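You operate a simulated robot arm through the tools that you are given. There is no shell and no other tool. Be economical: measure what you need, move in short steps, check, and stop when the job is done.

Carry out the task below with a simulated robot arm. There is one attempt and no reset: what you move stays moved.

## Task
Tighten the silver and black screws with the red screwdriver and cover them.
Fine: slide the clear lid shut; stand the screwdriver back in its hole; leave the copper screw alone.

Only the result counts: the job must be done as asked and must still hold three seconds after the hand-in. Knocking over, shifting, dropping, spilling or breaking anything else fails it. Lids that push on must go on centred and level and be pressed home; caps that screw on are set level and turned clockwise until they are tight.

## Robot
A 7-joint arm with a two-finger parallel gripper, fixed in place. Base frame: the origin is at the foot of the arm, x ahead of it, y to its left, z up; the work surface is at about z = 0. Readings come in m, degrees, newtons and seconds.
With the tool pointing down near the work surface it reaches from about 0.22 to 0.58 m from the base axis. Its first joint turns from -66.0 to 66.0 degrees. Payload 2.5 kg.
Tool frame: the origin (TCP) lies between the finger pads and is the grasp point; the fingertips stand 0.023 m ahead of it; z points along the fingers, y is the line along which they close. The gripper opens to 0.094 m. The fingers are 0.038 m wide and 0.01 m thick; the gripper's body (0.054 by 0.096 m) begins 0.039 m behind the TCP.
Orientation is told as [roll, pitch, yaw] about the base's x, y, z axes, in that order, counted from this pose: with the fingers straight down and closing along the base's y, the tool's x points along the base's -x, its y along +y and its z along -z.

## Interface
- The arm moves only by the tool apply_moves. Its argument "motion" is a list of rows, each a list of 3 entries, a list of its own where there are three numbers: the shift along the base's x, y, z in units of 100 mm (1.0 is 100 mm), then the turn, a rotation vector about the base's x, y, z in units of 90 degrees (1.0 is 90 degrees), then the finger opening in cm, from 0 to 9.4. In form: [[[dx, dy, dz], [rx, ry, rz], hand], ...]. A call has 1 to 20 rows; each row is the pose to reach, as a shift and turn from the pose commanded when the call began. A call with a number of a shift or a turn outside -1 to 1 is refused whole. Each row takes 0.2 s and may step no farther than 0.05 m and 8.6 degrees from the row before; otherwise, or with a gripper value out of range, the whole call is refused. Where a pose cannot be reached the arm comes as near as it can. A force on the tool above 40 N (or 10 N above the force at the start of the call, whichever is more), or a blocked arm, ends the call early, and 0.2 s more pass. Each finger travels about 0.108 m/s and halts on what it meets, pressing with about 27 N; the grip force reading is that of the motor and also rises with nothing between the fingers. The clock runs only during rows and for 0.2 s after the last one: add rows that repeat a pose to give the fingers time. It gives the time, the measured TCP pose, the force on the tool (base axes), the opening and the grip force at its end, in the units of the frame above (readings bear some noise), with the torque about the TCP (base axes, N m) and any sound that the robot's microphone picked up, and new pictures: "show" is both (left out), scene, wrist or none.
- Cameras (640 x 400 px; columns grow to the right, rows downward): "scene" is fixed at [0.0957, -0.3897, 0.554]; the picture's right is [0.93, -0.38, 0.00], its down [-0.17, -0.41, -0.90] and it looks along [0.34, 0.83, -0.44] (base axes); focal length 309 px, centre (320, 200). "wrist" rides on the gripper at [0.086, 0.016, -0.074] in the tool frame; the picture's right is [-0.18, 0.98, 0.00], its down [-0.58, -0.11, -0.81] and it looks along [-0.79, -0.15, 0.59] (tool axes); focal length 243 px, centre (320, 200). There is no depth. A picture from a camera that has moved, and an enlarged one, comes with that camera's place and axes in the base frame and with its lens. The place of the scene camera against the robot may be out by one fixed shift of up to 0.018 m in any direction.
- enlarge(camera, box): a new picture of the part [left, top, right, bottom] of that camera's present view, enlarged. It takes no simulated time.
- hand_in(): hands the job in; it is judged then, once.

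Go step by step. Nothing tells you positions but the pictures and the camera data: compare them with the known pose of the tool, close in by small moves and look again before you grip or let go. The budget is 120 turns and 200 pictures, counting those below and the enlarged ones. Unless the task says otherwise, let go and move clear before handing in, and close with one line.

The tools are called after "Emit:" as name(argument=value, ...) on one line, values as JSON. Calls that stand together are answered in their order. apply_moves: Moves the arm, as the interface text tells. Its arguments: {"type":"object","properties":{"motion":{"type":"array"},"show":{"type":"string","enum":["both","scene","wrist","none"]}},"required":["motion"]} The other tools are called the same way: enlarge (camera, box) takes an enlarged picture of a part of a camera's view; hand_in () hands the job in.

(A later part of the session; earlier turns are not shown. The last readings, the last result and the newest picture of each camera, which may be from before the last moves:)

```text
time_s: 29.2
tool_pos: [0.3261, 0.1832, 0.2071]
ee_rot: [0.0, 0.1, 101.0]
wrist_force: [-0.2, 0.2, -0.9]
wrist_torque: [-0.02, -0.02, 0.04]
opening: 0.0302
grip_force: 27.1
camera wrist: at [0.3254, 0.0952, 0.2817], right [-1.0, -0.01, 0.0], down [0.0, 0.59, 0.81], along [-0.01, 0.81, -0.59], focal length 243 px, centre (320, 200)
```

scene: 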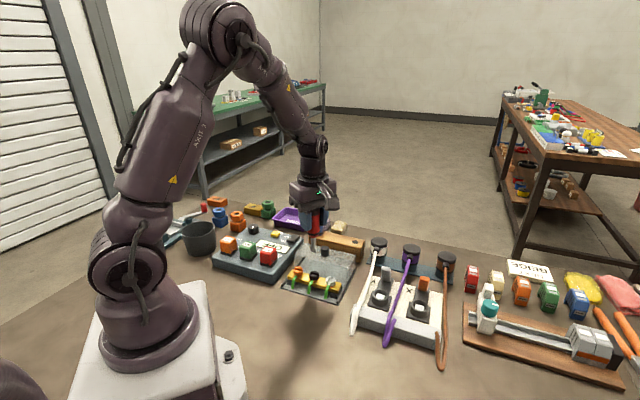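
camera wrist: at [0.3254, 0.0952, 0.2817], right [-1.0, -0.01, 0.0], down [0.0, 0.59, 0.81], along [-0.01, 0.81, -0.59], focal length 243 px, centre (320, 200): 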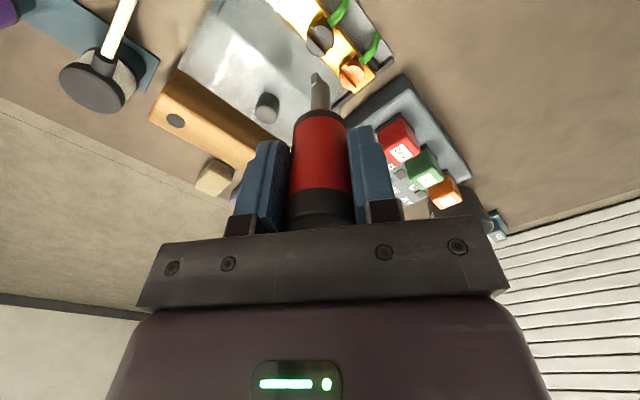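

Emit:
apply_moves(motion=[[[0, 0, -0.3], [0, 0, 0.03], 1], [[0, 0, -0.55], [0, 0, 0.03], 1], [[0, 0, -0.55], [0, 0, 0.03], 1]], show="none")

Emit:
enlarge(camera="scene", box=[290, 235, 340, 295])

Emit:
enlarge(camera="wrist", box=[260, 0, 390, 90])

```text
time_s: 30.0
tool_pos: [0.3247, 0.1832, 0.1525]
ee_rot: [0.1, 0.1, 103.6]
wrist_force: [0.1, -0.2, -0.4]
wrist_torque: [0.05, -0.01, 0.02]
opening: 0.0299
grip_force: 27.6
```

```text
6.67 times, centred on (315, 265) of scene
camera zoom: at [0.0957, -0.3897, 0.554], right [0.93, -0.38, 0.0], down [-0.17, -0.41, -0.9], along [0.34, 0.83, -0.44], focal length 2061 px, centre (353, -233)
```

zoom: 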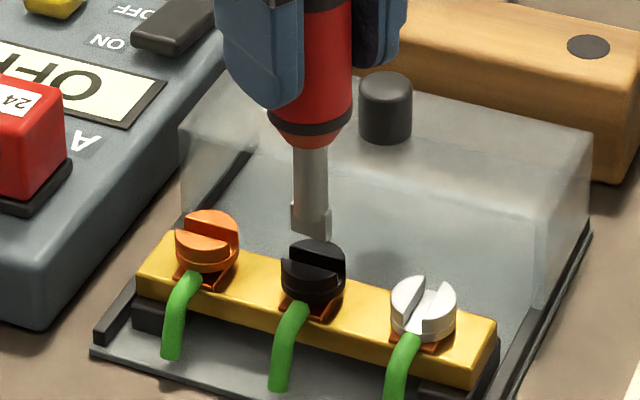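

```text
4.44 times, centred on (325, 45) of wrist
camera zoom: at [0.3291, 0.0951, 0.2269], right [-1.0, -0.05, 0.0], down [-0.03, 0.59, 0.81], along [-0.04, 0.81, -0.59], focal length 1078 px, centre (298, 889)
```

zoom: 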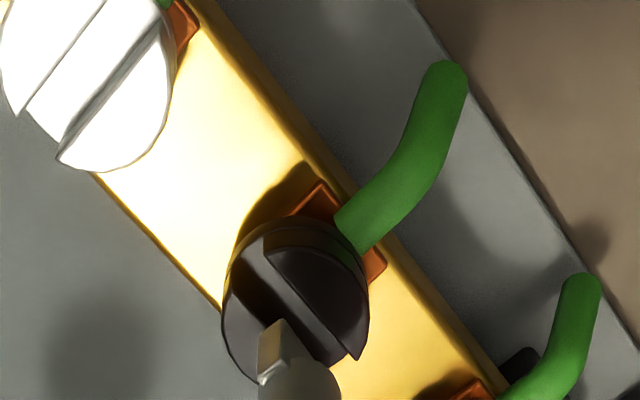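

Emit:
enlarge(camera="wrist", box=[300, 45, 350, 95])

Emit:
enlarge(camera="scene", box=[302, 255, 327, 285])

```text
8.00 times, centred on (325, 70) of wrist
camera zoom: at [0.3291, 0.0951, 0.2269], right [-1.0, -0.05, 0.0], down [-0.03, 0.59, 0.81], along [-0.04, 0.81, -0.59], focal length 1941 px, centre (280, 1240)
```

zoom: 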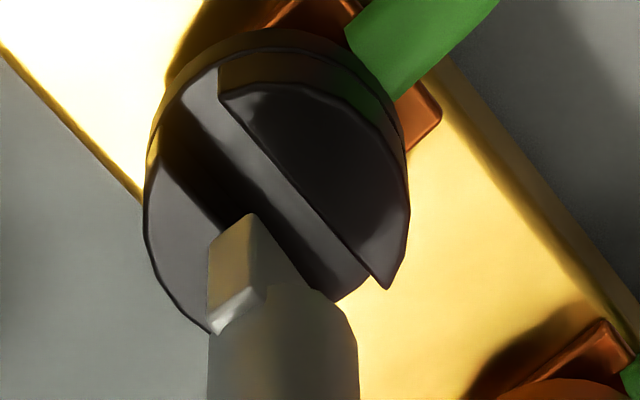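

```text
13.33 times, centred on (314, 270) of scene
camera zoom: at [0.0957, -0.3897, 0.554], right [0.93, -0.38, 0.0], down [-0.17, -0.41, -0.9], along [0.34, 0.83, -0.44], focal length 4122 px, centre (393, -733)
```

zoom: 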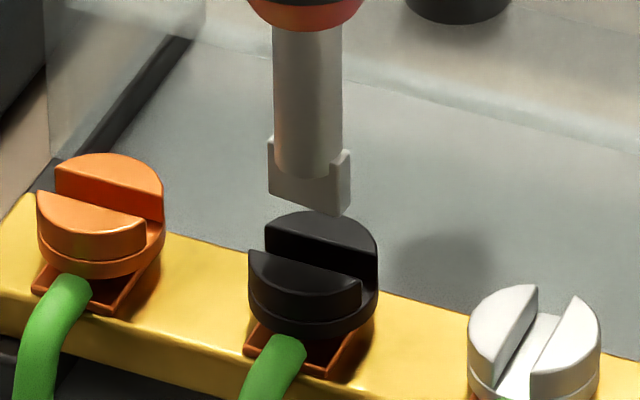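

Emit:
apply_moves(motion=[[[0.004, -0.01, -0.04], [0, 0, 0], 1], [[0.004, -0.01, -0.08], [0, 0, 0], 1], [[0.004, -0.01, -0.08], [0, 0, 0], 1]], show="none")

Emit:
enlarge(camera="wrist", box=[300, 45, 350, 95])

Emit:
enlarge(camera="scene", box=[302, 255, 327, 285])

```text
time_s: 30.8
tool_pos: [0.3259, 0.1817, 0.1435]
ee_rot: [0.0, -0.1, 103.5]
wrist_force: [0.7, -0.1, -0.9]
wrist_torque: [-0.02, 0.02, -0.03]
opening: 0.0301
grip_force: 26.2
```

```text
8.00 times, centred on (325, 70) of wrist
camera zoom: at [0.3296, 0.094, 0.2188], right [-1.0, -0.05, 0.0], down [-0.03, 0.59, 0.81], along [-0.04, 0.81, -0.59], focal length 1941 px, centre (280, 1240)
```

zoom: 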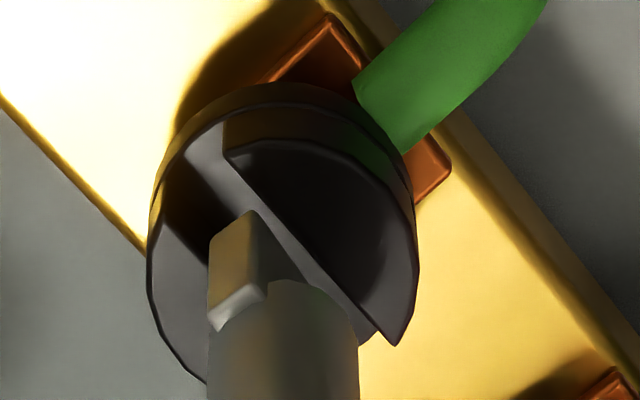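

```text
13.33 times, centred on (314, 270) of scene
camera zoom: at [0.0957, -0.3897, 0.554], right [0.93, -0.38, 0.0], down [-0.17, -0.41, -0.9], along [0.34, 0.83, -0.44], focal length 4122 px, centre (393, -733)
```

zoom: 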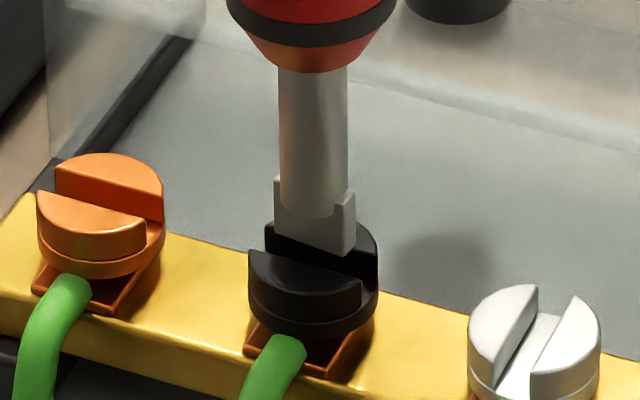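

Emit:
apply_moves(motion=[[[0, 0, -0.03], [0, 0, 0], 1], [[0, 0, -0.06], [0, 0, 0], 1], [[0, 0, -0.09], [0, 0, 0], 1], [[0, 0, -0.11], [0, 0, 0], 1], [[0, 0, -0.13], [0, 0, 0], 1]], show="none")

Emit:
enlarge(camera="wrist", box=[300, 45, 350, 95])

Emit:
enlarge(camera="scene", box=[302, 255, 327, 285])

```text
time_s: 32.0
tool_pos: [0.3261, 0.1818, 0.132]
ee_rot: [0.0, 0.0, 103.5]
wrist_force: [-5.3, -0.1, 19.1]
wrist_torque: [0.02, 0.48, 0.03]
opening: 0.0304
grip_force: 27.1
```

```text
8.00 times, centred on (325, 70) of wrist
camera zoom: at [0.3301, 0.094, 0.2064], right [-1.0, -0.05, 0.0], down [-0.03, 0.59, 0.81], along [-0.04, 0.81, -0.59], focal length 1941 px, centre (280, 1240)
```

zoom: 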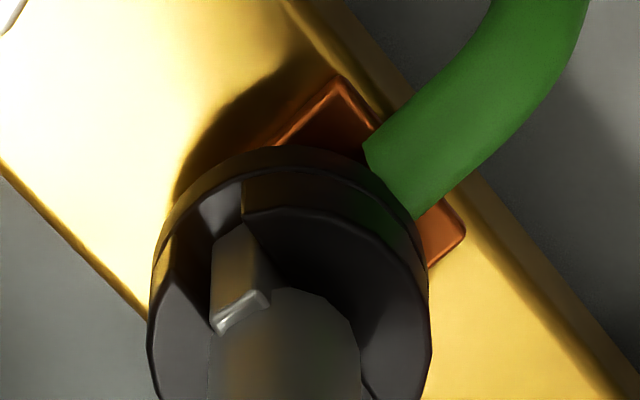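

```text
13.33 times, centred on (314, 270) of scene
camera zoom: at [0.0956, -0.3898, 0.554], right [0.93, -0.38, 0.0], down [-0.17, -0.41, -0.9], along [0.34, 0.83, -0.44], focal length 4122 px, centre (393, -733)
```

zoom: 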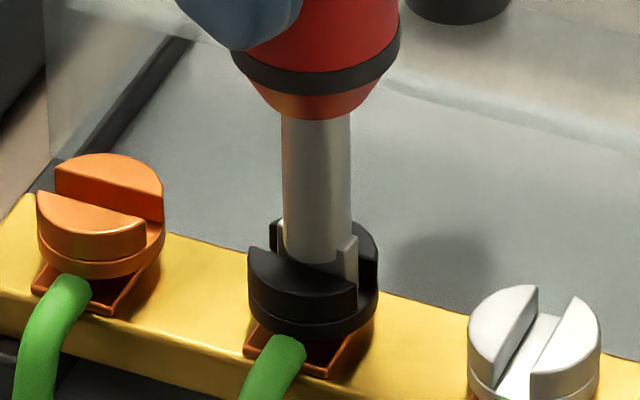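

Emit:
apply_moves(motion=[[[-0.006, 0, 0.005], [0, 0, 0], 1], [[-0.006, 0, 0.005], [0, 0, -0.08], 1], [[-0.006, 0, 0.005], [0, 0, -0.16], 1], [[-0.006, 0, 0.005], [0, 0, -0.24], 1], [[-0.006, 0, 0.005], [0, 0, -0.32], 1]], show="none")

```text
time_s: 33.2
tool_pos: [0.3249, 0.1815, 0.1324]
ee_rot: [0.1, 0.1, 74.6]
wrist_force: [-2.5, -0.8, 8.3]
wrist_torque: [0.0, 0.28, 0.04]
opening: 0.0298
grip_force: 27.1
```

Emit:
apply_moves(motion=[[[-0.004, 0, -0.005], [0, 0, -0.08], 1], [[-0.004, 0, -0.005], [0, 0, -0.16], 1], [[-0.004, 0, -0.005], [0, 0, -0.24], 1], [[-0.004, 0, -0.005], [0, 0, -0.32], 1]], show="none")

```text
time_s: 34.2
tool_pos: [0.3258, 0.1827, 0.1303]
ee_rot: [0.0, 0.0, 45.8]
wrist_force: [-3.4, 0.5, 3.2]
wrist_torque: [0.01, 0.37, 0.0]
opening: 0.0301
grip_force: 27.2
```

Emit:
apply_moves(motion=[[[-0.006, 0, -0.01], [0, 0, -0.08], 1], [[-0.006, 0, -0.01], [0, 0, -0.16], 1], [[-0.006, 0, -0.01], [0, 0, -0.24], 1], [[-0.006, 0, -0.01], [0, 0, -0.32], 1]], show="none")

Emit:
enlarge(camera="scene", box=[302, 255, 327, 285])

```text
time_s: 35.2
tool_pos: [0.3244, 0.1836, 0.1315]
ee_rot: [0.1, 0.0, 17.1]
wrist_force: [-6.6, 5.3, 11.1]
wrist_torque: [0.5, 0.58, 0.21]
opening: 0.0298
grip_force: 26.5
```

```text
13.33 times, centred on (314, 270) of scene
camera zoom: at [0.0956, -0.3897, 0.554], right [0.93, -0.38, 0.0], down [-0.17, -0.41, -0.9], along [0.34, 0.83, -0.44], focal length 4122 px, centre (393, -733)
```

zoom: 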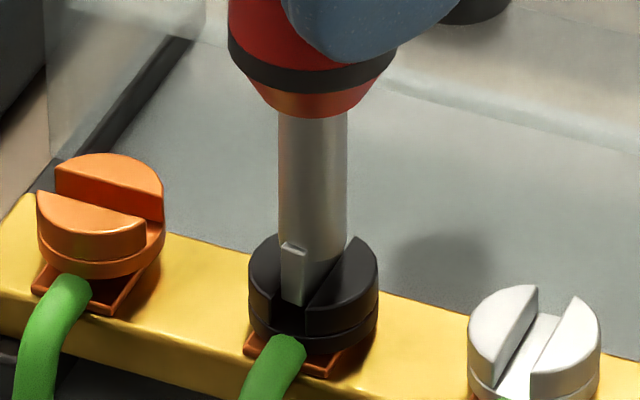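

Emit:
apply_moves(motion=[[[-0.006, 0.006, 0], [0, 0, -0.08], 1], [[-0.01, 0.01, 0], [0, 0, -0.16], 1]], show="none")

Emit:
apply_moves(motion=[[[0, 0, 0], [0, 0, -0.08], 1], [[0, 0, 0], [0, 0, -0.16], 1]], show="none")

Emit:
apply_moves(motion=[[[0, 0, 0], [0, 0, -0.08], 1], [[0, 0, 0], [0, 0, -0.16], 1]], show="none")

Emit:
enlarge(camera="scene", box=[302, 255, 327, 285])

```text
time_s: 35.8
tool_pos: [0.3239, 0.183, 0.1302]
ee_rot: [0.1, 0.1, 2.6]
wrist_force: [-3.0, 7.9, -2.4]
wrist_torque: [0.63, 0.24, 0.21]
opening: 0.0304
grip_force: 27.3
```

```text
time_s: 36.4
tool_pos: [0.3238, 0.1813, 0.13]
ee_rot: [-0.2, -0.1, -11.9]
wrist_force: [0.6, -1.2, 1.0]
wrist_torque: [-0.13, -0.1, -0.01]
opening: 0.0264
grip_force: 26.7
```

```text
time_s: 37.0
tool_pos: [0.3243, 0.1823, 0.1299]
ee_rot: [0.0, -0.1, -26.1]
wrist_force: [2.5, -8.1, 7.6]
wrist_torque: [-0.78, -0.34, 0.57]
opening: 0.027
grip_force: 27.1
```

```text
13.33 times, centred on (314, 270) of scene
camera zoom: at [0.0956, -0.3897, 0.554], right [0.93, -0.38, 0.0], down [-0.17, -0.41, -0.9], along [0.34, 0.83, -0.44], focal length 4122 px, centre (393, -733)
```

zoom: 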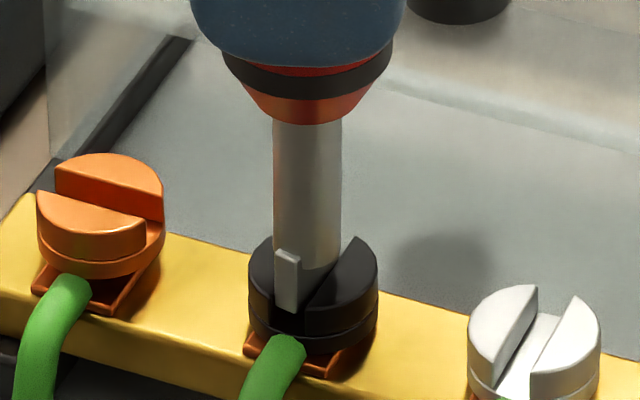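

Emit:
apply_moves(motion=[[[0, 0, 0.02], [0, 0, 0.05], 1], [[0, 0, 0.1], [0, 0, 0.05], 1], [[0, 0, 0.4], [0, 0, 0], 1], [[0, 0, 0.7], [0, 0, -0.06], 1], [[0, 0, 0.9], [0, 0, -0.14], 1], [[0.1, 0.05, 1.0], [0, 0, -0.21], 1], [[0.5, 0.2, 1.0], [0, 0, -0.21], 1], [[0.9, 0.4, 1.0], [0, 0, -0.21], 1]], show="none")

Emit:
apply_moves(motion=[[[0.4, 0.2, 0], [0, 0, 0], 1], [[0.65, 0.35, 0], [0, 0, 0], 1], [[0.65, 0.35, -0.3], [0, 0, 0], 1], [[0.65, 0.35, -0.4], [0, 0, 0], 1], [[0.65, 0.35, -0.4], [0, 0, 0], 1]], show="both")

Emit:
enlarge(camera="wrist", box=[260, 0, 390, 100])

Emit:
enlarge(camera="scene", box=[325, 200, 385, 260])

```text
time_s: 38.8
tool_pos: [0.4125, 0.2226, 0.2295]
ee_rot: [0.0, 0.0, -45.0]
wrist_force: [0.4, -0.3, -0.8]
wrist_torque: [-0.02, 0.02, 0.0]
opening: 0.0265
grip_force: 26.9
```

```text
time_s: 40.0
tool_pos: [0.4785, 0.2596, 0.1909]
ee_rot: [0.0, 0.0, -45.1]
wrist_force: [-0.1, 0.9, -1.6]
wrist_torque: [-0.03, 0.0, -0.02]
opening: 0.0264
grip_force: 27.4
camera wrist: at [0.428, 0.332, 0.2648], right [0.82, 0.57, 0.0], down [0.33, -0.49, 0.81], along [0.46, -0.67, -0.59], focal length 243 px, centre (320, 200)
```

scene: 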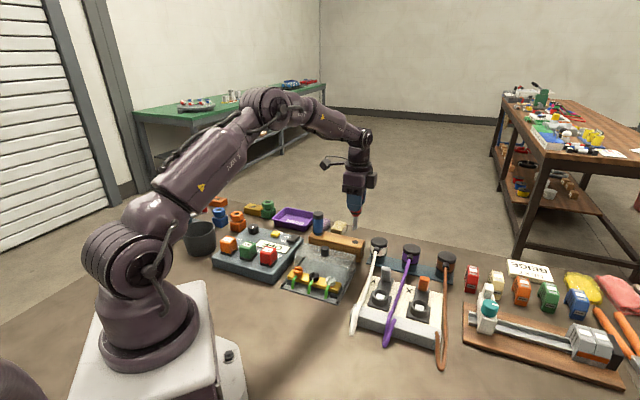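
wrist: 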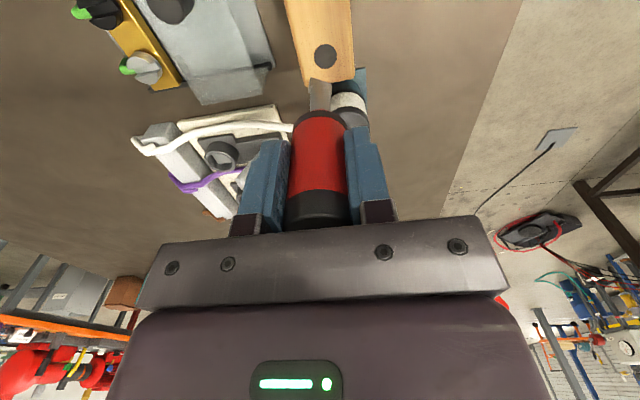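

```text
4.00 times, centred on (325, 50) of wrist
camera zoom: at [0.428, 0.332, 0.2648], right [0.82, 0.57, 0.0], down [0.33, -0.49, 0.81], along [0.46, -0.67, -0.59], focal length 970 px, centre (300, 800)
```

zoom: 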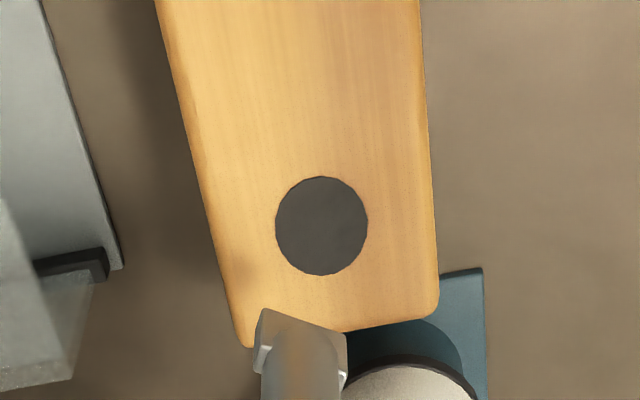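

```text
6.67 times, centred on (355, 230) of scene
camera zoom: at [0.0957, -0.3897, 0.554], right [0.93, -0.38, 0.0], down [-0.17, -0.41, -0.9], along [0.34, 0.83, -0.44], focal length 2061 px, centre (87, 0)
```

zoom: 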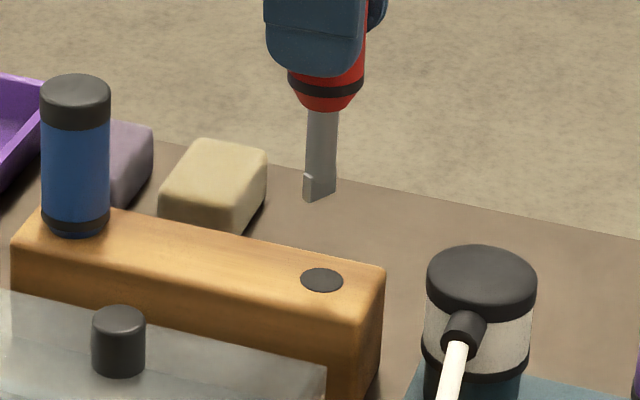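

Emit:
apply_moves(motion=[[[0.039, 0.007, 0], [0, 0, 0], 1], [[0.039, 0.007, -0.28], [0, 0, 0], 1], [[0.039, 0.007, -0.28], [0, 0, 0], 1]], show="none")

Emit:
enlarge(camera="wrist", box=[260, 20, 390, 120])

Emit:
enlarge(camera="scene", box=[335, 215, 375, 255])

```text
time_s: 40.8
tool_pos: [0.4816, 0.2586, 0.1614]
ee_rot: [0.0, 0.1, -45.0]
wrist_force: [-0.2, 0.3, -1.1]
wrist_torque: [0.01, 0.01, 0.03]
opening: 0.0264
grip_force: 27.1
```

```text
4.00 times, centred on (325, 70) of wrist
camera zoom: at [0.4309, 0.3322, 0.2366], right [0.82, 0.57, 0.0], down [0.33, -0.49, 0.81], along [0.46, -0.67, -0.59], focal length 970 px, centre (300, 720)
```

zoom: 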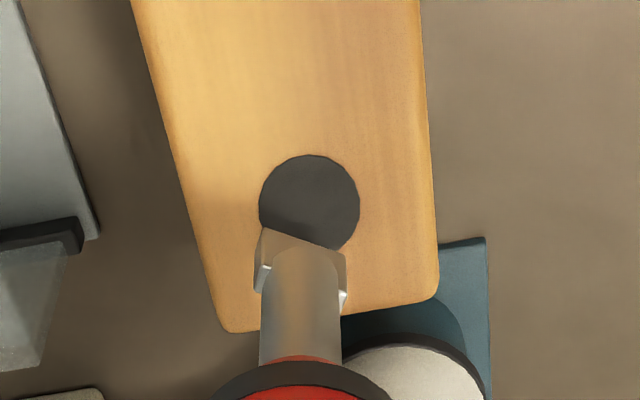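

```text
10.00 times, centred on (355, 235) of scene
camera zoom: at [0.0957, -0.3897, 0.554], right [0.93, -0.38, 0.0], down [-0.17, -0.41, -0.9], along [0.34, 0.83, -0.44], focal length 3091 px, centre (-30, -150)
```

zoom: 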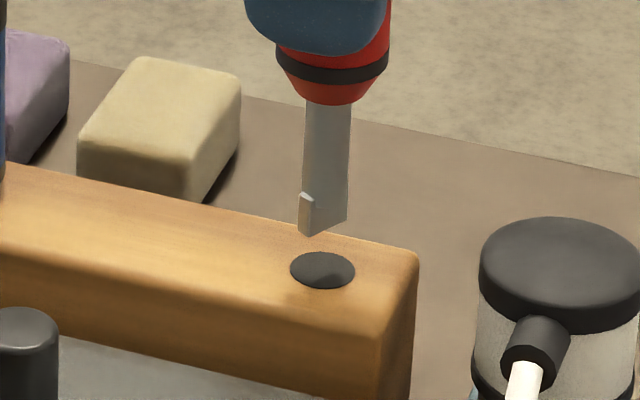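

Emit:
apply_moves(motion=[[[0.009, 0.01, 0], [0, 0, 0], 1], [[0.009, 0.01, -0.09], [0, 0, 0], 1], [[0.009, 0.01, -0.09], [0, 0, 0], 1]], show="none")

Emit:
enlarge(camera="wrist", box=[290, 50, 350, 100])

Emit:
enlarge(camera="scene", box=[340, 220, 370, 250])

```text
time_s: 41.6
tool_pos: [0.4818, 0.2594, 0.1524]
ee_rot: [-0.1, 0.0, -45.0]
wrist_force: [0.0, -0.8, -1.4]
wrist_torque: [-0.01, 0.02, 0.03]
opening: 0.0264
grip_force: 26.6
```

```text
8.00 times, centred on (320, 75) of wrist
camera zoom: at [0.4322, 0.3329, 0.2273], right [0.82, 0.57, 0.0], down [0.33, -0.49, 0.81], along [0.46, -0.67, -0.59], focal length 1941 px, centre (320, 1200)
```

zoom: 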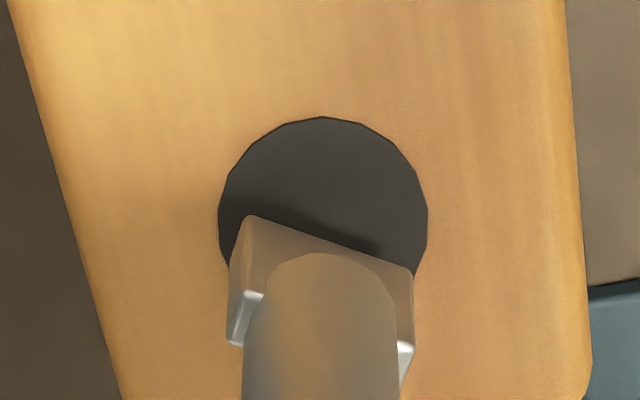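

```text
13.33 times, centred on (355, 235) of scene
camera zoom: at [0.0957, -0.3897, 0.554], right [0.93, -0.38, 0.0], down [-0.17, -0.41, -0.9], along [0.34, 0.83, -0.44], focal length 4122 px, centre (-147, -267)
```

zoom: 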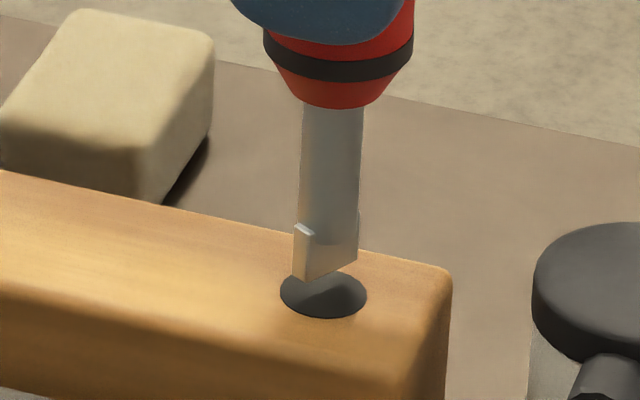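

Emit:
apply_moves(motion=[[[-0.005, 0.004, 0], [0, 0, 0], 1], [[-0.005, 0.004, -0.04], [0, 0, 0], 1], [[-0.005, 0.004, -0.08], [0, 0, 0], 1], [[-0.005, 0.004, -0.12], [0, 0, 0], 1]], show="none")

Emit:
enlarge(camera="wrist", box=[290, 50, 350, 100])

Emit:
enlarge(camera="scene", box=[340, 220, 370, 250])

```text
time_s: 42.6
tool_pos: [0.4826, 0.2594, 0.1405]
ee_rot: [0.0, 0.0, -45.0]
wrist_force: [-0.1, -0.7, -0.6]
wrist_torque: [-0.01, 0.01, 0.0]
opening: 0.0265
grip_force: 27.3
```

```text
8.00 times, centred on (320, 75) of wrist
camera zoom: at [0.4324, 0.3328, 0.216], right [0.82, 0.57, 0.0], down [0.33, -0.49, 0.81], along [0.46, -0.67, -0.59], focal length 1941 px, centre (320, 1200)
```

zoom: 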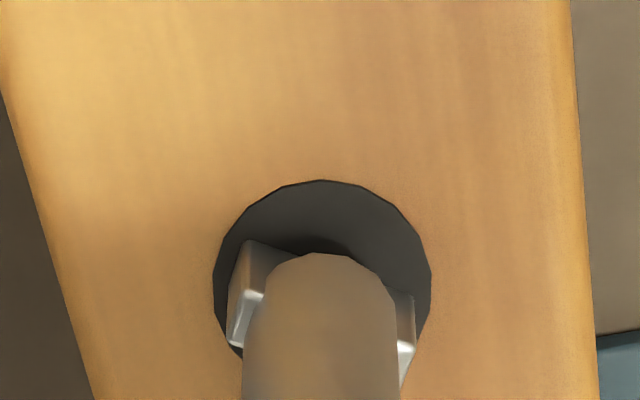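

```text
13.33 times, centred on (355, 235) of scene
camera zoom: at [0.0957, -0.3897, 0.554], right [0.93, -0.38, 0.0], down [-0.17, -0.41, -0.9], along [0.34, 0.83, -0.44], focal length 4122 px, centre (-147, -267)
```

zoom: 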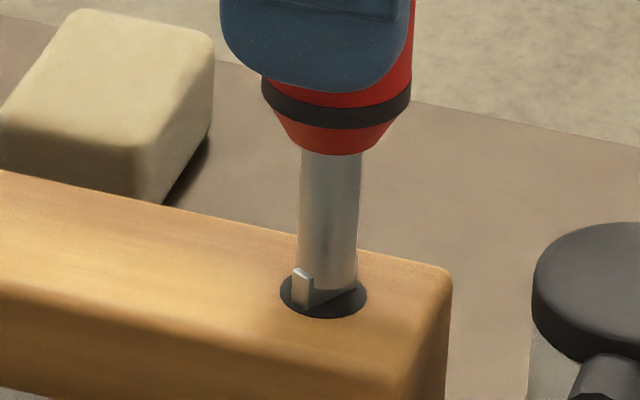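

Emit:
apply_moves(motion=[[[0, 0, -0.1], [0, 0, 0], 1], [[0, 0, -0.2], [0, 0, 0], 1], [[0, 0, -0.3], [0, 0, 0], 1], [[0, 0, -0.36], [0, 0, 0], 1], [[0, 0, -0.4], [0, 0, 0], 1]], show="none")

Emit:
enlarge(camera="wrist", box=[260, 50, 390, 150])

Emit:
enlarge(camera="scene", box=[335, 215, 375, 255])

```text
time_s: 43.8
tool_pos: [0.4827, 0.2613, 0.1016]
ee_rot: [0.0, 0.1, -44.9]
wrist_force: [0.1, 0.0, -1.0]
wrist_torque: [0.04, 0.0, 0.01]
opening: 0.0265
grip_force: 27.3
```

```text
4.00 times, centred on (325, 100) of wrist
camera zoom: at [0.4325, 0.3336, 0.176], right [0.82, 0.57, 0.0], down [0.33, -0.49, 0.81], along [0.46, -0.67, -0.59], focal length 970 px, centre (300, 600)
```

zoom: 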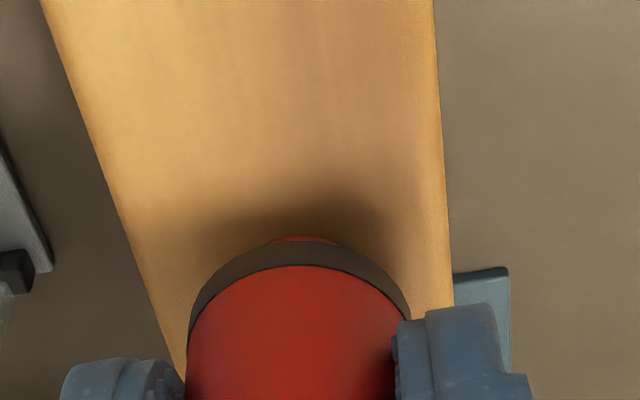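

```text
10.00 times, centred on (355, 235) of scene
camera zoom: at [0.0957, -0.3897, 0.554], right [0.93, -0.38, 0.0], down [-0.17, -0.41, -0.9], along [0.34, 0.83, -0.44], focal length 3091 px, centre (-30, -150)
```

zoom: 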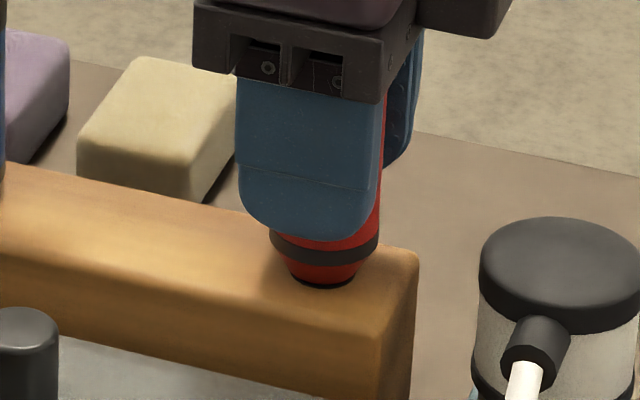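

Emit:
apply_moves(motion=[[[0, 0, -0.02], [0, 0, 0], 1], [[0, 0, -0.04], [0, 0, 0], 1], [[0, 0, -0.06], [0, 0, 0], 1], [[0, 0, -0.07], [0, 0, 0], 1], [[0, 0, -0.08], [0, 0, 0], 1]], show="none")

Emit:
enlarge(camera="scene", box=[335, 215, 375, 255])

```text
time_s: 45.0
tool_pos: [0.4838, 0.2609, 0.0944]
ee_rot: [0.2, -0.1, -45.0]
wrist_force: [-4.5, -4.2, 19.2]
wrist_torque: [-0.08, 0.22, 0.02]
opening: 0.0269
grip_force: 27.1
```

```text
10.00 times, centred on (355, 235) of scene
camera zoom: at [0.0955, -0.3898, 0.554], right [0.93, -0.38, 0.0], down [-0.17, -0.41, -0.9], along [0.34, 0.83, -0.44], focal length 3091 px, centre (-30, -150)
```

zoom: 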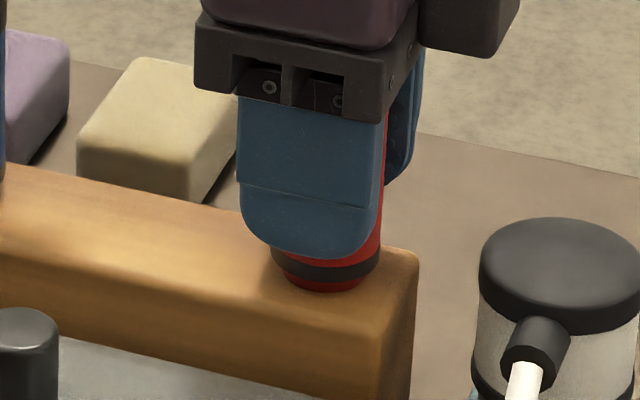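

Emit:
apply_moves(motion=[[[-0.008, -0.008, 0.01], [0, 0, 0], 1], [[-0.008, -0.008, 0], [0, 0, 0], 1], [[-0.008, -0.008, -0.015], [0, 0, 0], 1]], show="none")

```text
time_s: 45.8
tool_pos: [0.4829, 0.2604, 0.0939]
ee_rot: [0.3, 0.0, -45.0]
wrist_force: [6.2, 3.7, 20.4]
wrist_torque: [0.1, -0.14, 0.0]
opening: 0.0271
grip_force: 27.1
```

Emit:
apply_moves(motion=[[[0.004, 0.003, 0.015], [0, 0, 0], 1], [[0.004, 0.003, 0.015], [0, 0, 0], 3], [[0.004, 0.003, 0.015], [0, 0, 0], 5], [[0.004, 0.003, 0.015], [0, 0, 0], 6], [[0.004, 0.003, 0.015], [0, 0, 0], 6]], show="both")

Emit:
enlarge(camera="scene", box=[335, 215, 375, 255])

```text
time_s: 47.0
tool_pos: [0.483, 0.2587, 0.0935]
ee_rot: [0.0, 0.0, -45.1]
wrist_force: [-0.4, 0.4, -0.8]
wrist_torque: [-0.01, -0.02, 0.04]
opening: 0.0599
grip_force: 0.0
camera wrist: at [0.4322, 0.3329, 0.1677], right [0.82, 0.57, 0.0], down [0.33, -0.49, 0.81], along [0.46, -0.67, -0.59], focal length 243 px, centre (320, 200)
```

scene: 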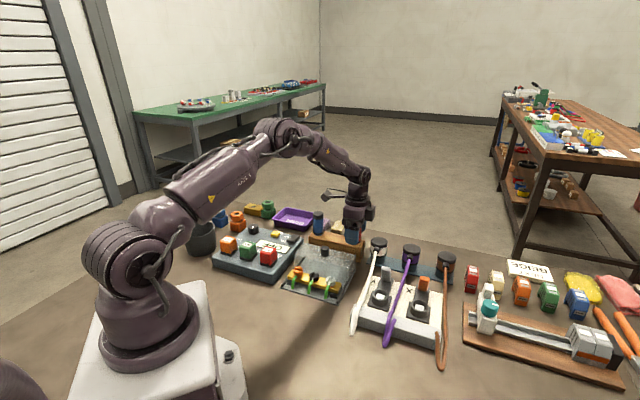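
wrist: 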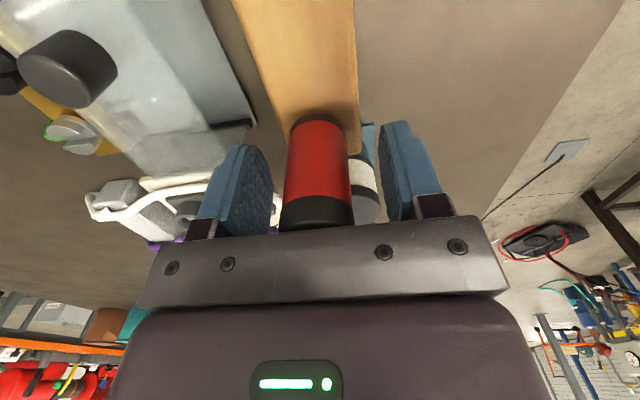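

```text
10.00 times, centred on (355, 235) of scene
camera zoom: at [0.0957, -0.3897, 0.554], right [0.93, -0.38, 0.0], down [-0.17, -0.41, -0.9], along [0.34, 0.83, -0.44], focal length 3091 px, centre (-30, -150)
```

zoom: 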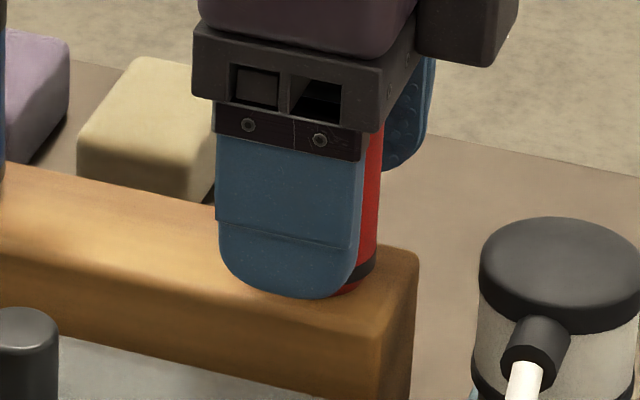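

Emit:
apply_moves(motion=[[[-0.01, -0.01, 0.2], [0, 0, 0], 6], [[-0.01, -0.01, 0.5], [0, 0, 0], 6], [[-0.01, -0.01, 0.8], [0, 0, 0], 6], [[-0.01, -0.01, 1.0], [0, 0, 0], 6], [[-0.3, -0.1, 1.0], [0, 0, 0], 6]], show="both")

Emit:
enlarge(camera="scene", box=[285, 200, 385, 300])

```text
time_s: 48.2
tool_pos: [0.4535, 0.2486, 0.1947]
ee_rot: [0.0, 0.0, -45.0]
wrist_force: [-1.1, 0.1, 0.7]
wrist_torque: [0.0, 0.01, -0.04]
opening: 0.06
grip_force: 0.1
camera wrist: at [0.4029, 0.3223, 0.2691], right [0.82, 0.57, 0.0], down [0.33, -0.49, 0.81], along [0.46, -0.67, -0.59], focal length 243 px, centre (320, 200)
```

scene: 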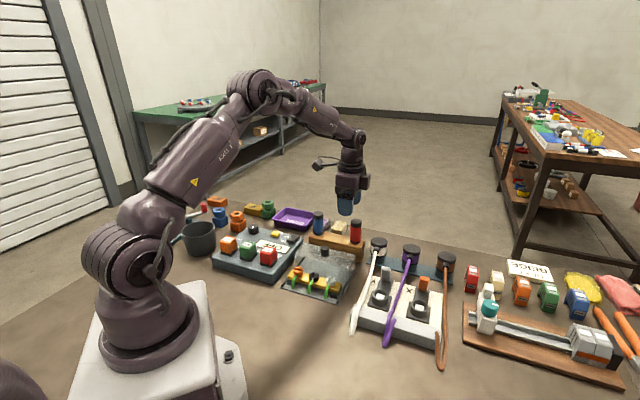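
wrist: 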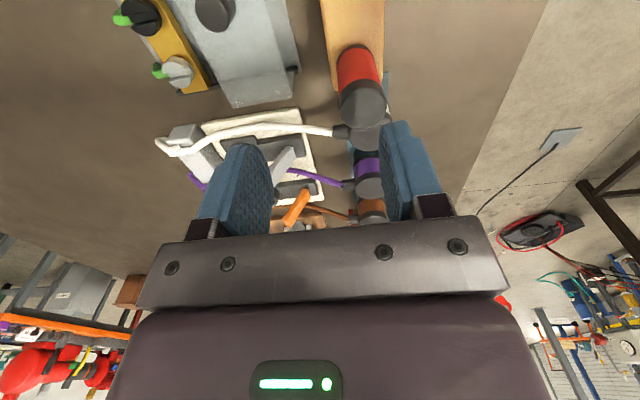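

```text
4.00 times, centred on (335, 250) of scene
camera zoom: at [0.0957, -0.3897, 0.554], right [0.93, -0.38, 0.0], down [-0.17, -0.41, -0.9], along [0.34, 0.83, -0.44], focal length 1236 px, centre (260, 0)
```

zoom: 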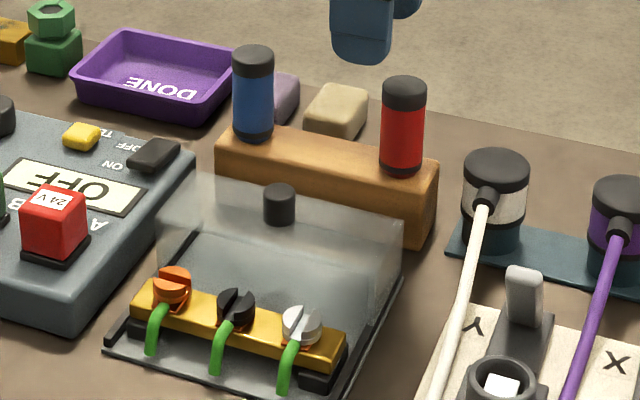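

Emit:
apply_moves(motion=[[[-0.4, -0.05, 0], [0, 0, 0], 5], [[-0.775, -0.11, 0], [0, 0, 0], 5], [[-0.775, -0.11, -0.3], [0, 0, 0], 5], [[-0.775, -0.11, -0.6], [0, 0, 0], 5], [[-0.775, -0.11, -0.6], [0, 0, 0], 5]], show="both")

Emit:
enlarge(camera="scene", box=[285, 220, 365, 300])

```text
time_s: 49.4
tool_pos: [0.3752, 0.2384, 0.1321]
ee_rot: [0.1, -0.1, -45.0]
wrist_force: [-0.4, 0.1, -0.5]
wrist_torque: [0.01, 0.03, -0.01]
opening: 0.05
grip_force: 0.0
camera wrist: at [0.3256, 0.3121, 0.2078], right [0.82, 0.57, 0.0], down [0.33, -0.49, 0.81], along [0.46, -0.66, -0.59], focal length 243 px, centre (320, 200)
```

scene: 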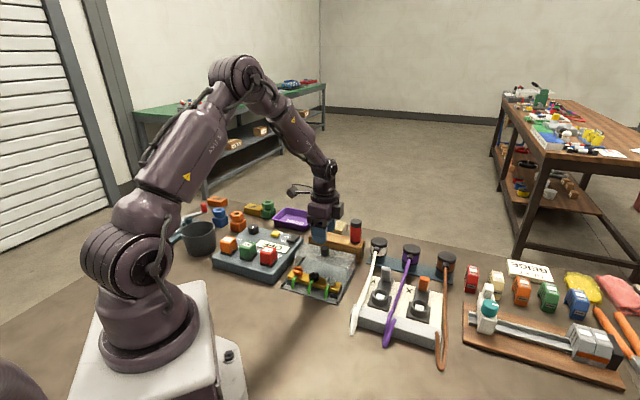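
wrist: 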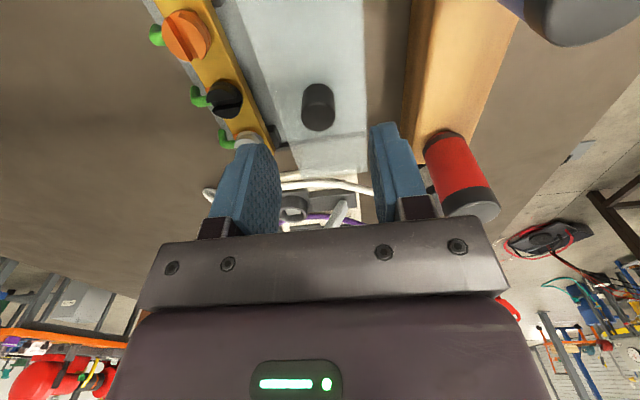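

```text
5.00 times, centred on (325, 260) of scene
camera zoom: at [0.0957, -0.3897, 0.554], right [0.93, -0.38, 0.0], down [-0.17, -0.41, -0.9], along [0.34, 0.83, -0.44], focal length 1546 px, centre (295, -100)
```

zoom: 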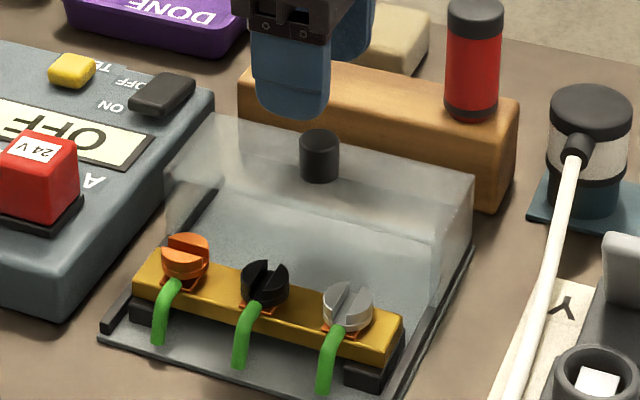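

Emit:
apply_moves(motion=[[[0, 0, -0.2], [0, 0, 0], 5], [[0, 0, -0.33], [0, 0, 0], 5], [[0, 0, -0.33], [0, 0, 0], 5]], show="wrist")

Emit:
enlarge(camera="scene", box=[295, 220, 355, 280])

```text
time_s: 50.2
tool_pos: [0.3756, 0.2392, 0.0996]
ee_rot: [0.0, 0.0, -45.0]
wrist_force: [-0.6, 0.6, 0.5]
wrist_torque: [-0.01, 0.05, -0.02]
opening: 0.05
grip_force: 0.2
camera wrist: at [0.3255, 0.3127, 0.1742], right [0.83, 0.56, 0.0], down [0.33, -0.49, 0.81], along [0.46, -0.67, -0.59], focal length 243 px, centre (320, 200)
```

wrist: 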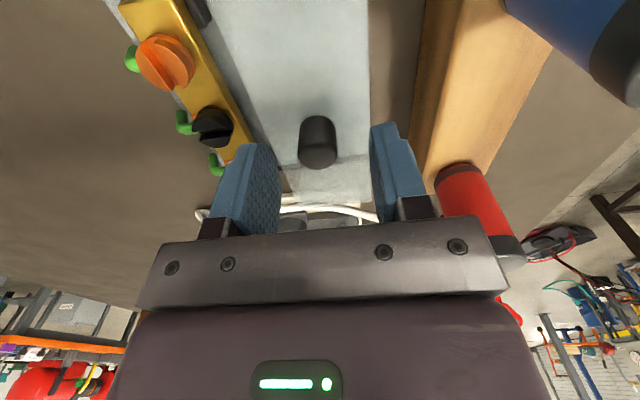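

```text
6.67 times, centred on (325, 250) of scene
camera zoom: at [0.0957, -0.3897, 0.554], right [0.93, -0.38, 0.0], down [-0.17, -0.41, -0.9], along [0.34, 0.83, -0.44], focal length 2061 px, centre (287, -133)
```

zoom: 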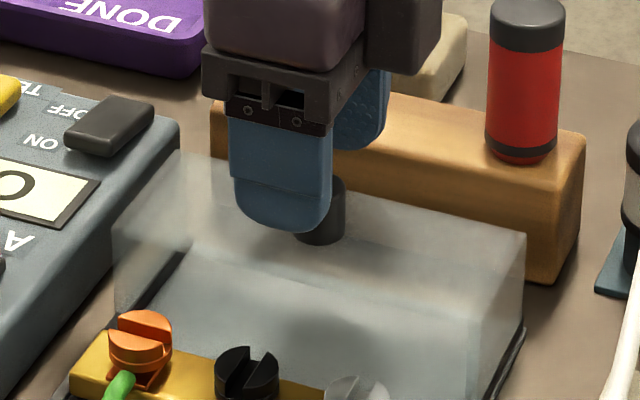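

Emit:
apply_moves(motion=[[[0, 0, -0.04], [0, 0, 0], 5], [[0, 0, -0.07], [0, 0, 0], 5], [[0, 0, -0.07], [0, 0, 0], 4], [[0, 0, -0.07], [0, 0, 0], 3], [[0, 0, -0.07], [0, 0, 0], 2], [[0, 0, -0.07], [0, 0, 0], 1], [[0, 0, -0.07], [0, 0, 0], 1]], show="wrist")

Emit:
enlarge(camera="scene", box=[295, 220, 355, 280])

```text
time_s: 51.8
tool_pos: [0.3737, 0.2392, 0.0921]
ee_rot: [-0.1, 0.1, -45.0]
wrist_force: [-5.2, -4.9, 1.7]
wrist_torque: [-0.08, 0.16, -0.03]
opening: 0.0199
grip_force: 44.7
camera wrist: at [0.3244, 0.3115, 0.1669], right [0.83, 0.56, 0.0], down [0.34, -0.49, 0.81], along [0.45, -0.67, -0.59], focal length 243 px, centre (320, 200)
```

wrist: 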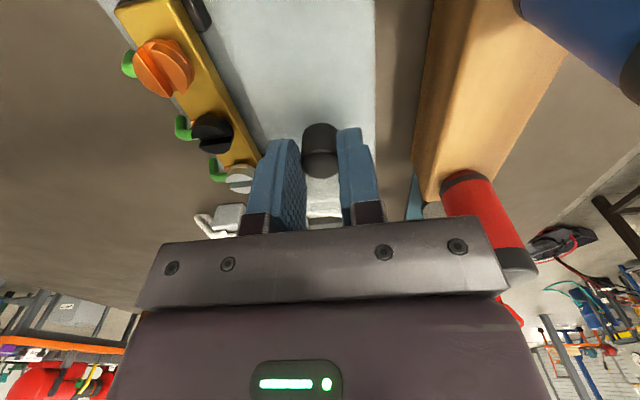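

```text
6.67 times, centred on (325, 250) of scene
camera zoom: at [0.0957, -0.3897, 0.554], right [0.93, -0.38, 0.0], down [-0.17, -0.41, -0.9], along [0.34, 0.83, -0.44], focal length 2061 px, centre (287, -133)
```

zoom: 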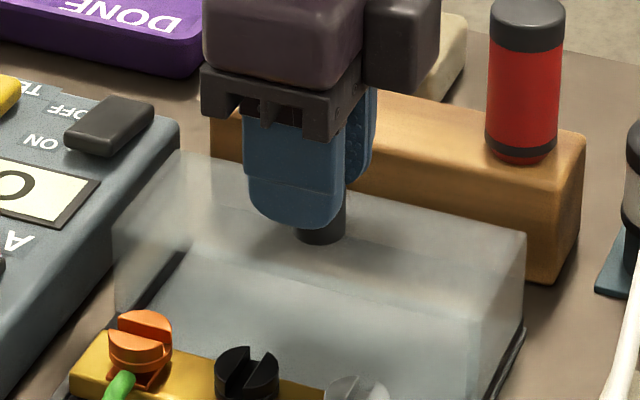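

Emit:
apply_moves(motion=[[[-0.07, -0.07, 0], [0, 0, 0], 1], [[-0.14, -0.14, 0], [0, 0, 0], 1], [[-0.21, -0.208, 0], [0, 0, 0], 1], [[-0.285, -0.28, 0], [0, 0, 0], 1]], show="none")

Emit:
enlarge(camera="scene", box=[280, 220, 360, 300])

```text
time_s: 52.8
tool_pos: [0.3463, 0.2111, 0.0921]
ee_rot: [-0.2, 0.0, -44.9]
wrist_force: [0.6, -0.5, -12.3]
wrist_torque: [-0.49, -0.45, 0.03]
opening: 0.0205
grip_force: 45.2
```

```text
5.00 times, centred on (320, 260) of scene
camera zoom: at [0.0957, -0.3897, 0.5541], right [0.93, -0.38, 0.0], down [-0.17, -0.41, -0.9], along [0.34, 0.83, -0.44], focal length 1546 px, centre (320, -100)
```

zoom: 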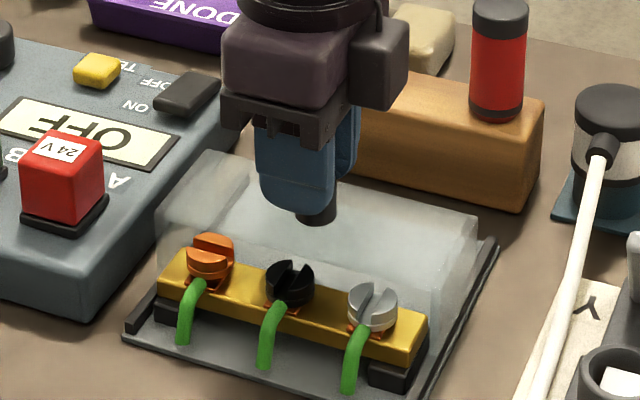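

Emit:
apply_moves(motion=[[[0, 0, -0.006], [0, 0, 0], 1], [[-0.06, -0.06, -0.006], [0, 0, 0], 1], [[-0.12, -0.12, -0.006], [0, 0, 0], 1]], show="none")

Emit:
enlarge(camera="scene", box=[280, 220, 360, 300])

```text
time_s: 53.6
tool_pos: [0.3346, 0.1984, 0.0927]
ee_rot: [0.1, -0.1, -45.1]
wrist_force: [6.9, -6.0, -13.0]
wrist_torque: [0.16, 0.18, -0.06]
opening: 0.0203
grip_force: 45.2
```

```text
5.00 times, centred on (320, 260) of scene
camera zoom: at [0.0957, -0.3897, 0.5541], right [0.93, -0.38, 0.0], down [-0.17, -0.41, -0.9], along [0.34, 0.83, -0.44], focal length 1546 px, centre (320, -100)
```

zoom: 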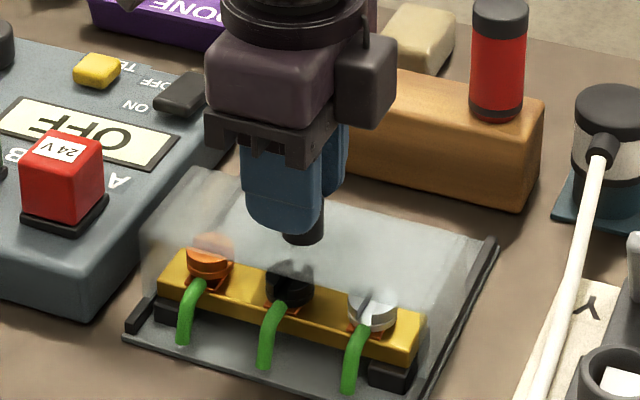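

Emit:
apply_moves(motion=[[[0.006, -0.006, -0.006], [0, 0, 0], 1], [[0.006, -0.006, -0.006], [0, 0, 0], 1]], show="none")

```text
time_s: 54.2
tool_pos: [0.3357, 0.198, 0.0925]
ee_rot: [0.0, -0.1, -44.9]
wrist_force: [1.0, -1.2, -2.9]
wrist_torque: [-0.29, -0.29, 0.01]
opening: 0.0202
grip_force: 45.1
```

Emit:
apply_moves(motion=[[[-0.058, -0.062, 0], [0, 0, 0], 1], [[-0.116, -0.124, 0], [0, 0, 0], 1], [[-0.116, -0.124, 0], [0, 0, 0], 1]], show="none")

Emit:
enlarge(camera="scene", box=[280, 220, 360, 300])

```text
time_s: 55.0
tool_pos: [0.3231, 0.1871, 0.092]
ee_rot: [0.1, 0.1, -44.8]
wrist_force: [-2.9, 6.0, 7.6]
wrist_torque: [0.05, 0.02, 0.05]
opening: 0.0201
grip_force: 44.3
```

```text
5.00 times, centred on (320, 260) of scene
camera zoom: at [0.0956, -0.3897, 0.554], right [0.93, -0.38, 0.0], down [-0.17, -0.41, -0.9], along [0.34, 0.83, -0.44], focal length 1546 px, centre (320, -100)
```

zoom: 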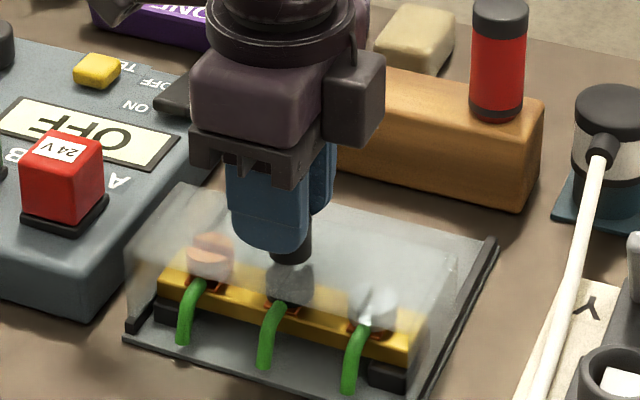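

Emit:
apply_moves(motion=[[[-0.035, -0.028, 0.003], [0, 0, 0], 1], [[-0.07, -0.063, 0.003], [0, 0, 0], 1]], show="none")

Emit:
enlarge(camera="scene", box=[280, 230, 350, 300])

```text
time_s: 55.5
tool_pos: [0.322, 0.1868, 0.0932]
ee_rot: [1.1, -0.2, -44.8]
wrist_force: [6.2, 4.4, -6.6]
wrist_torque: [0.12, 0.18, -0.05]
opening: 0.0202
grip_force: 44.8
stopped in row 2: the force on the tool passed its limit at 49 N (the readings are from after the stop); the commanded pose is now the measured one
```

```text
5.71 times, centred on (315, 265) of scene
camera zoom: at [0.0957, -0.3897, 0.554], right [0.93, -0.38, 0.0], down [-0.17, -0.41, -0.9], along [0.34, 0.83, -0.44], focal length 1766 px, centre (349, -171)
```

zoom: 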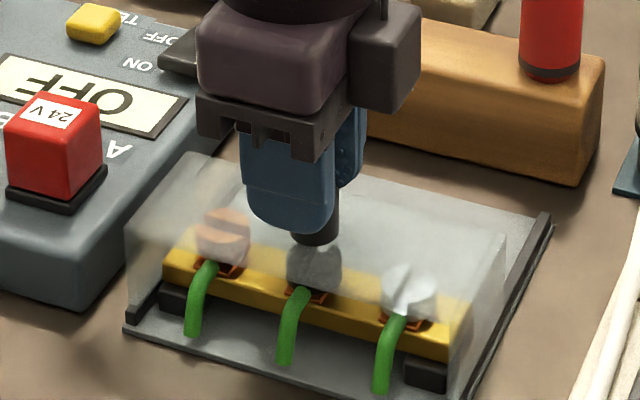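

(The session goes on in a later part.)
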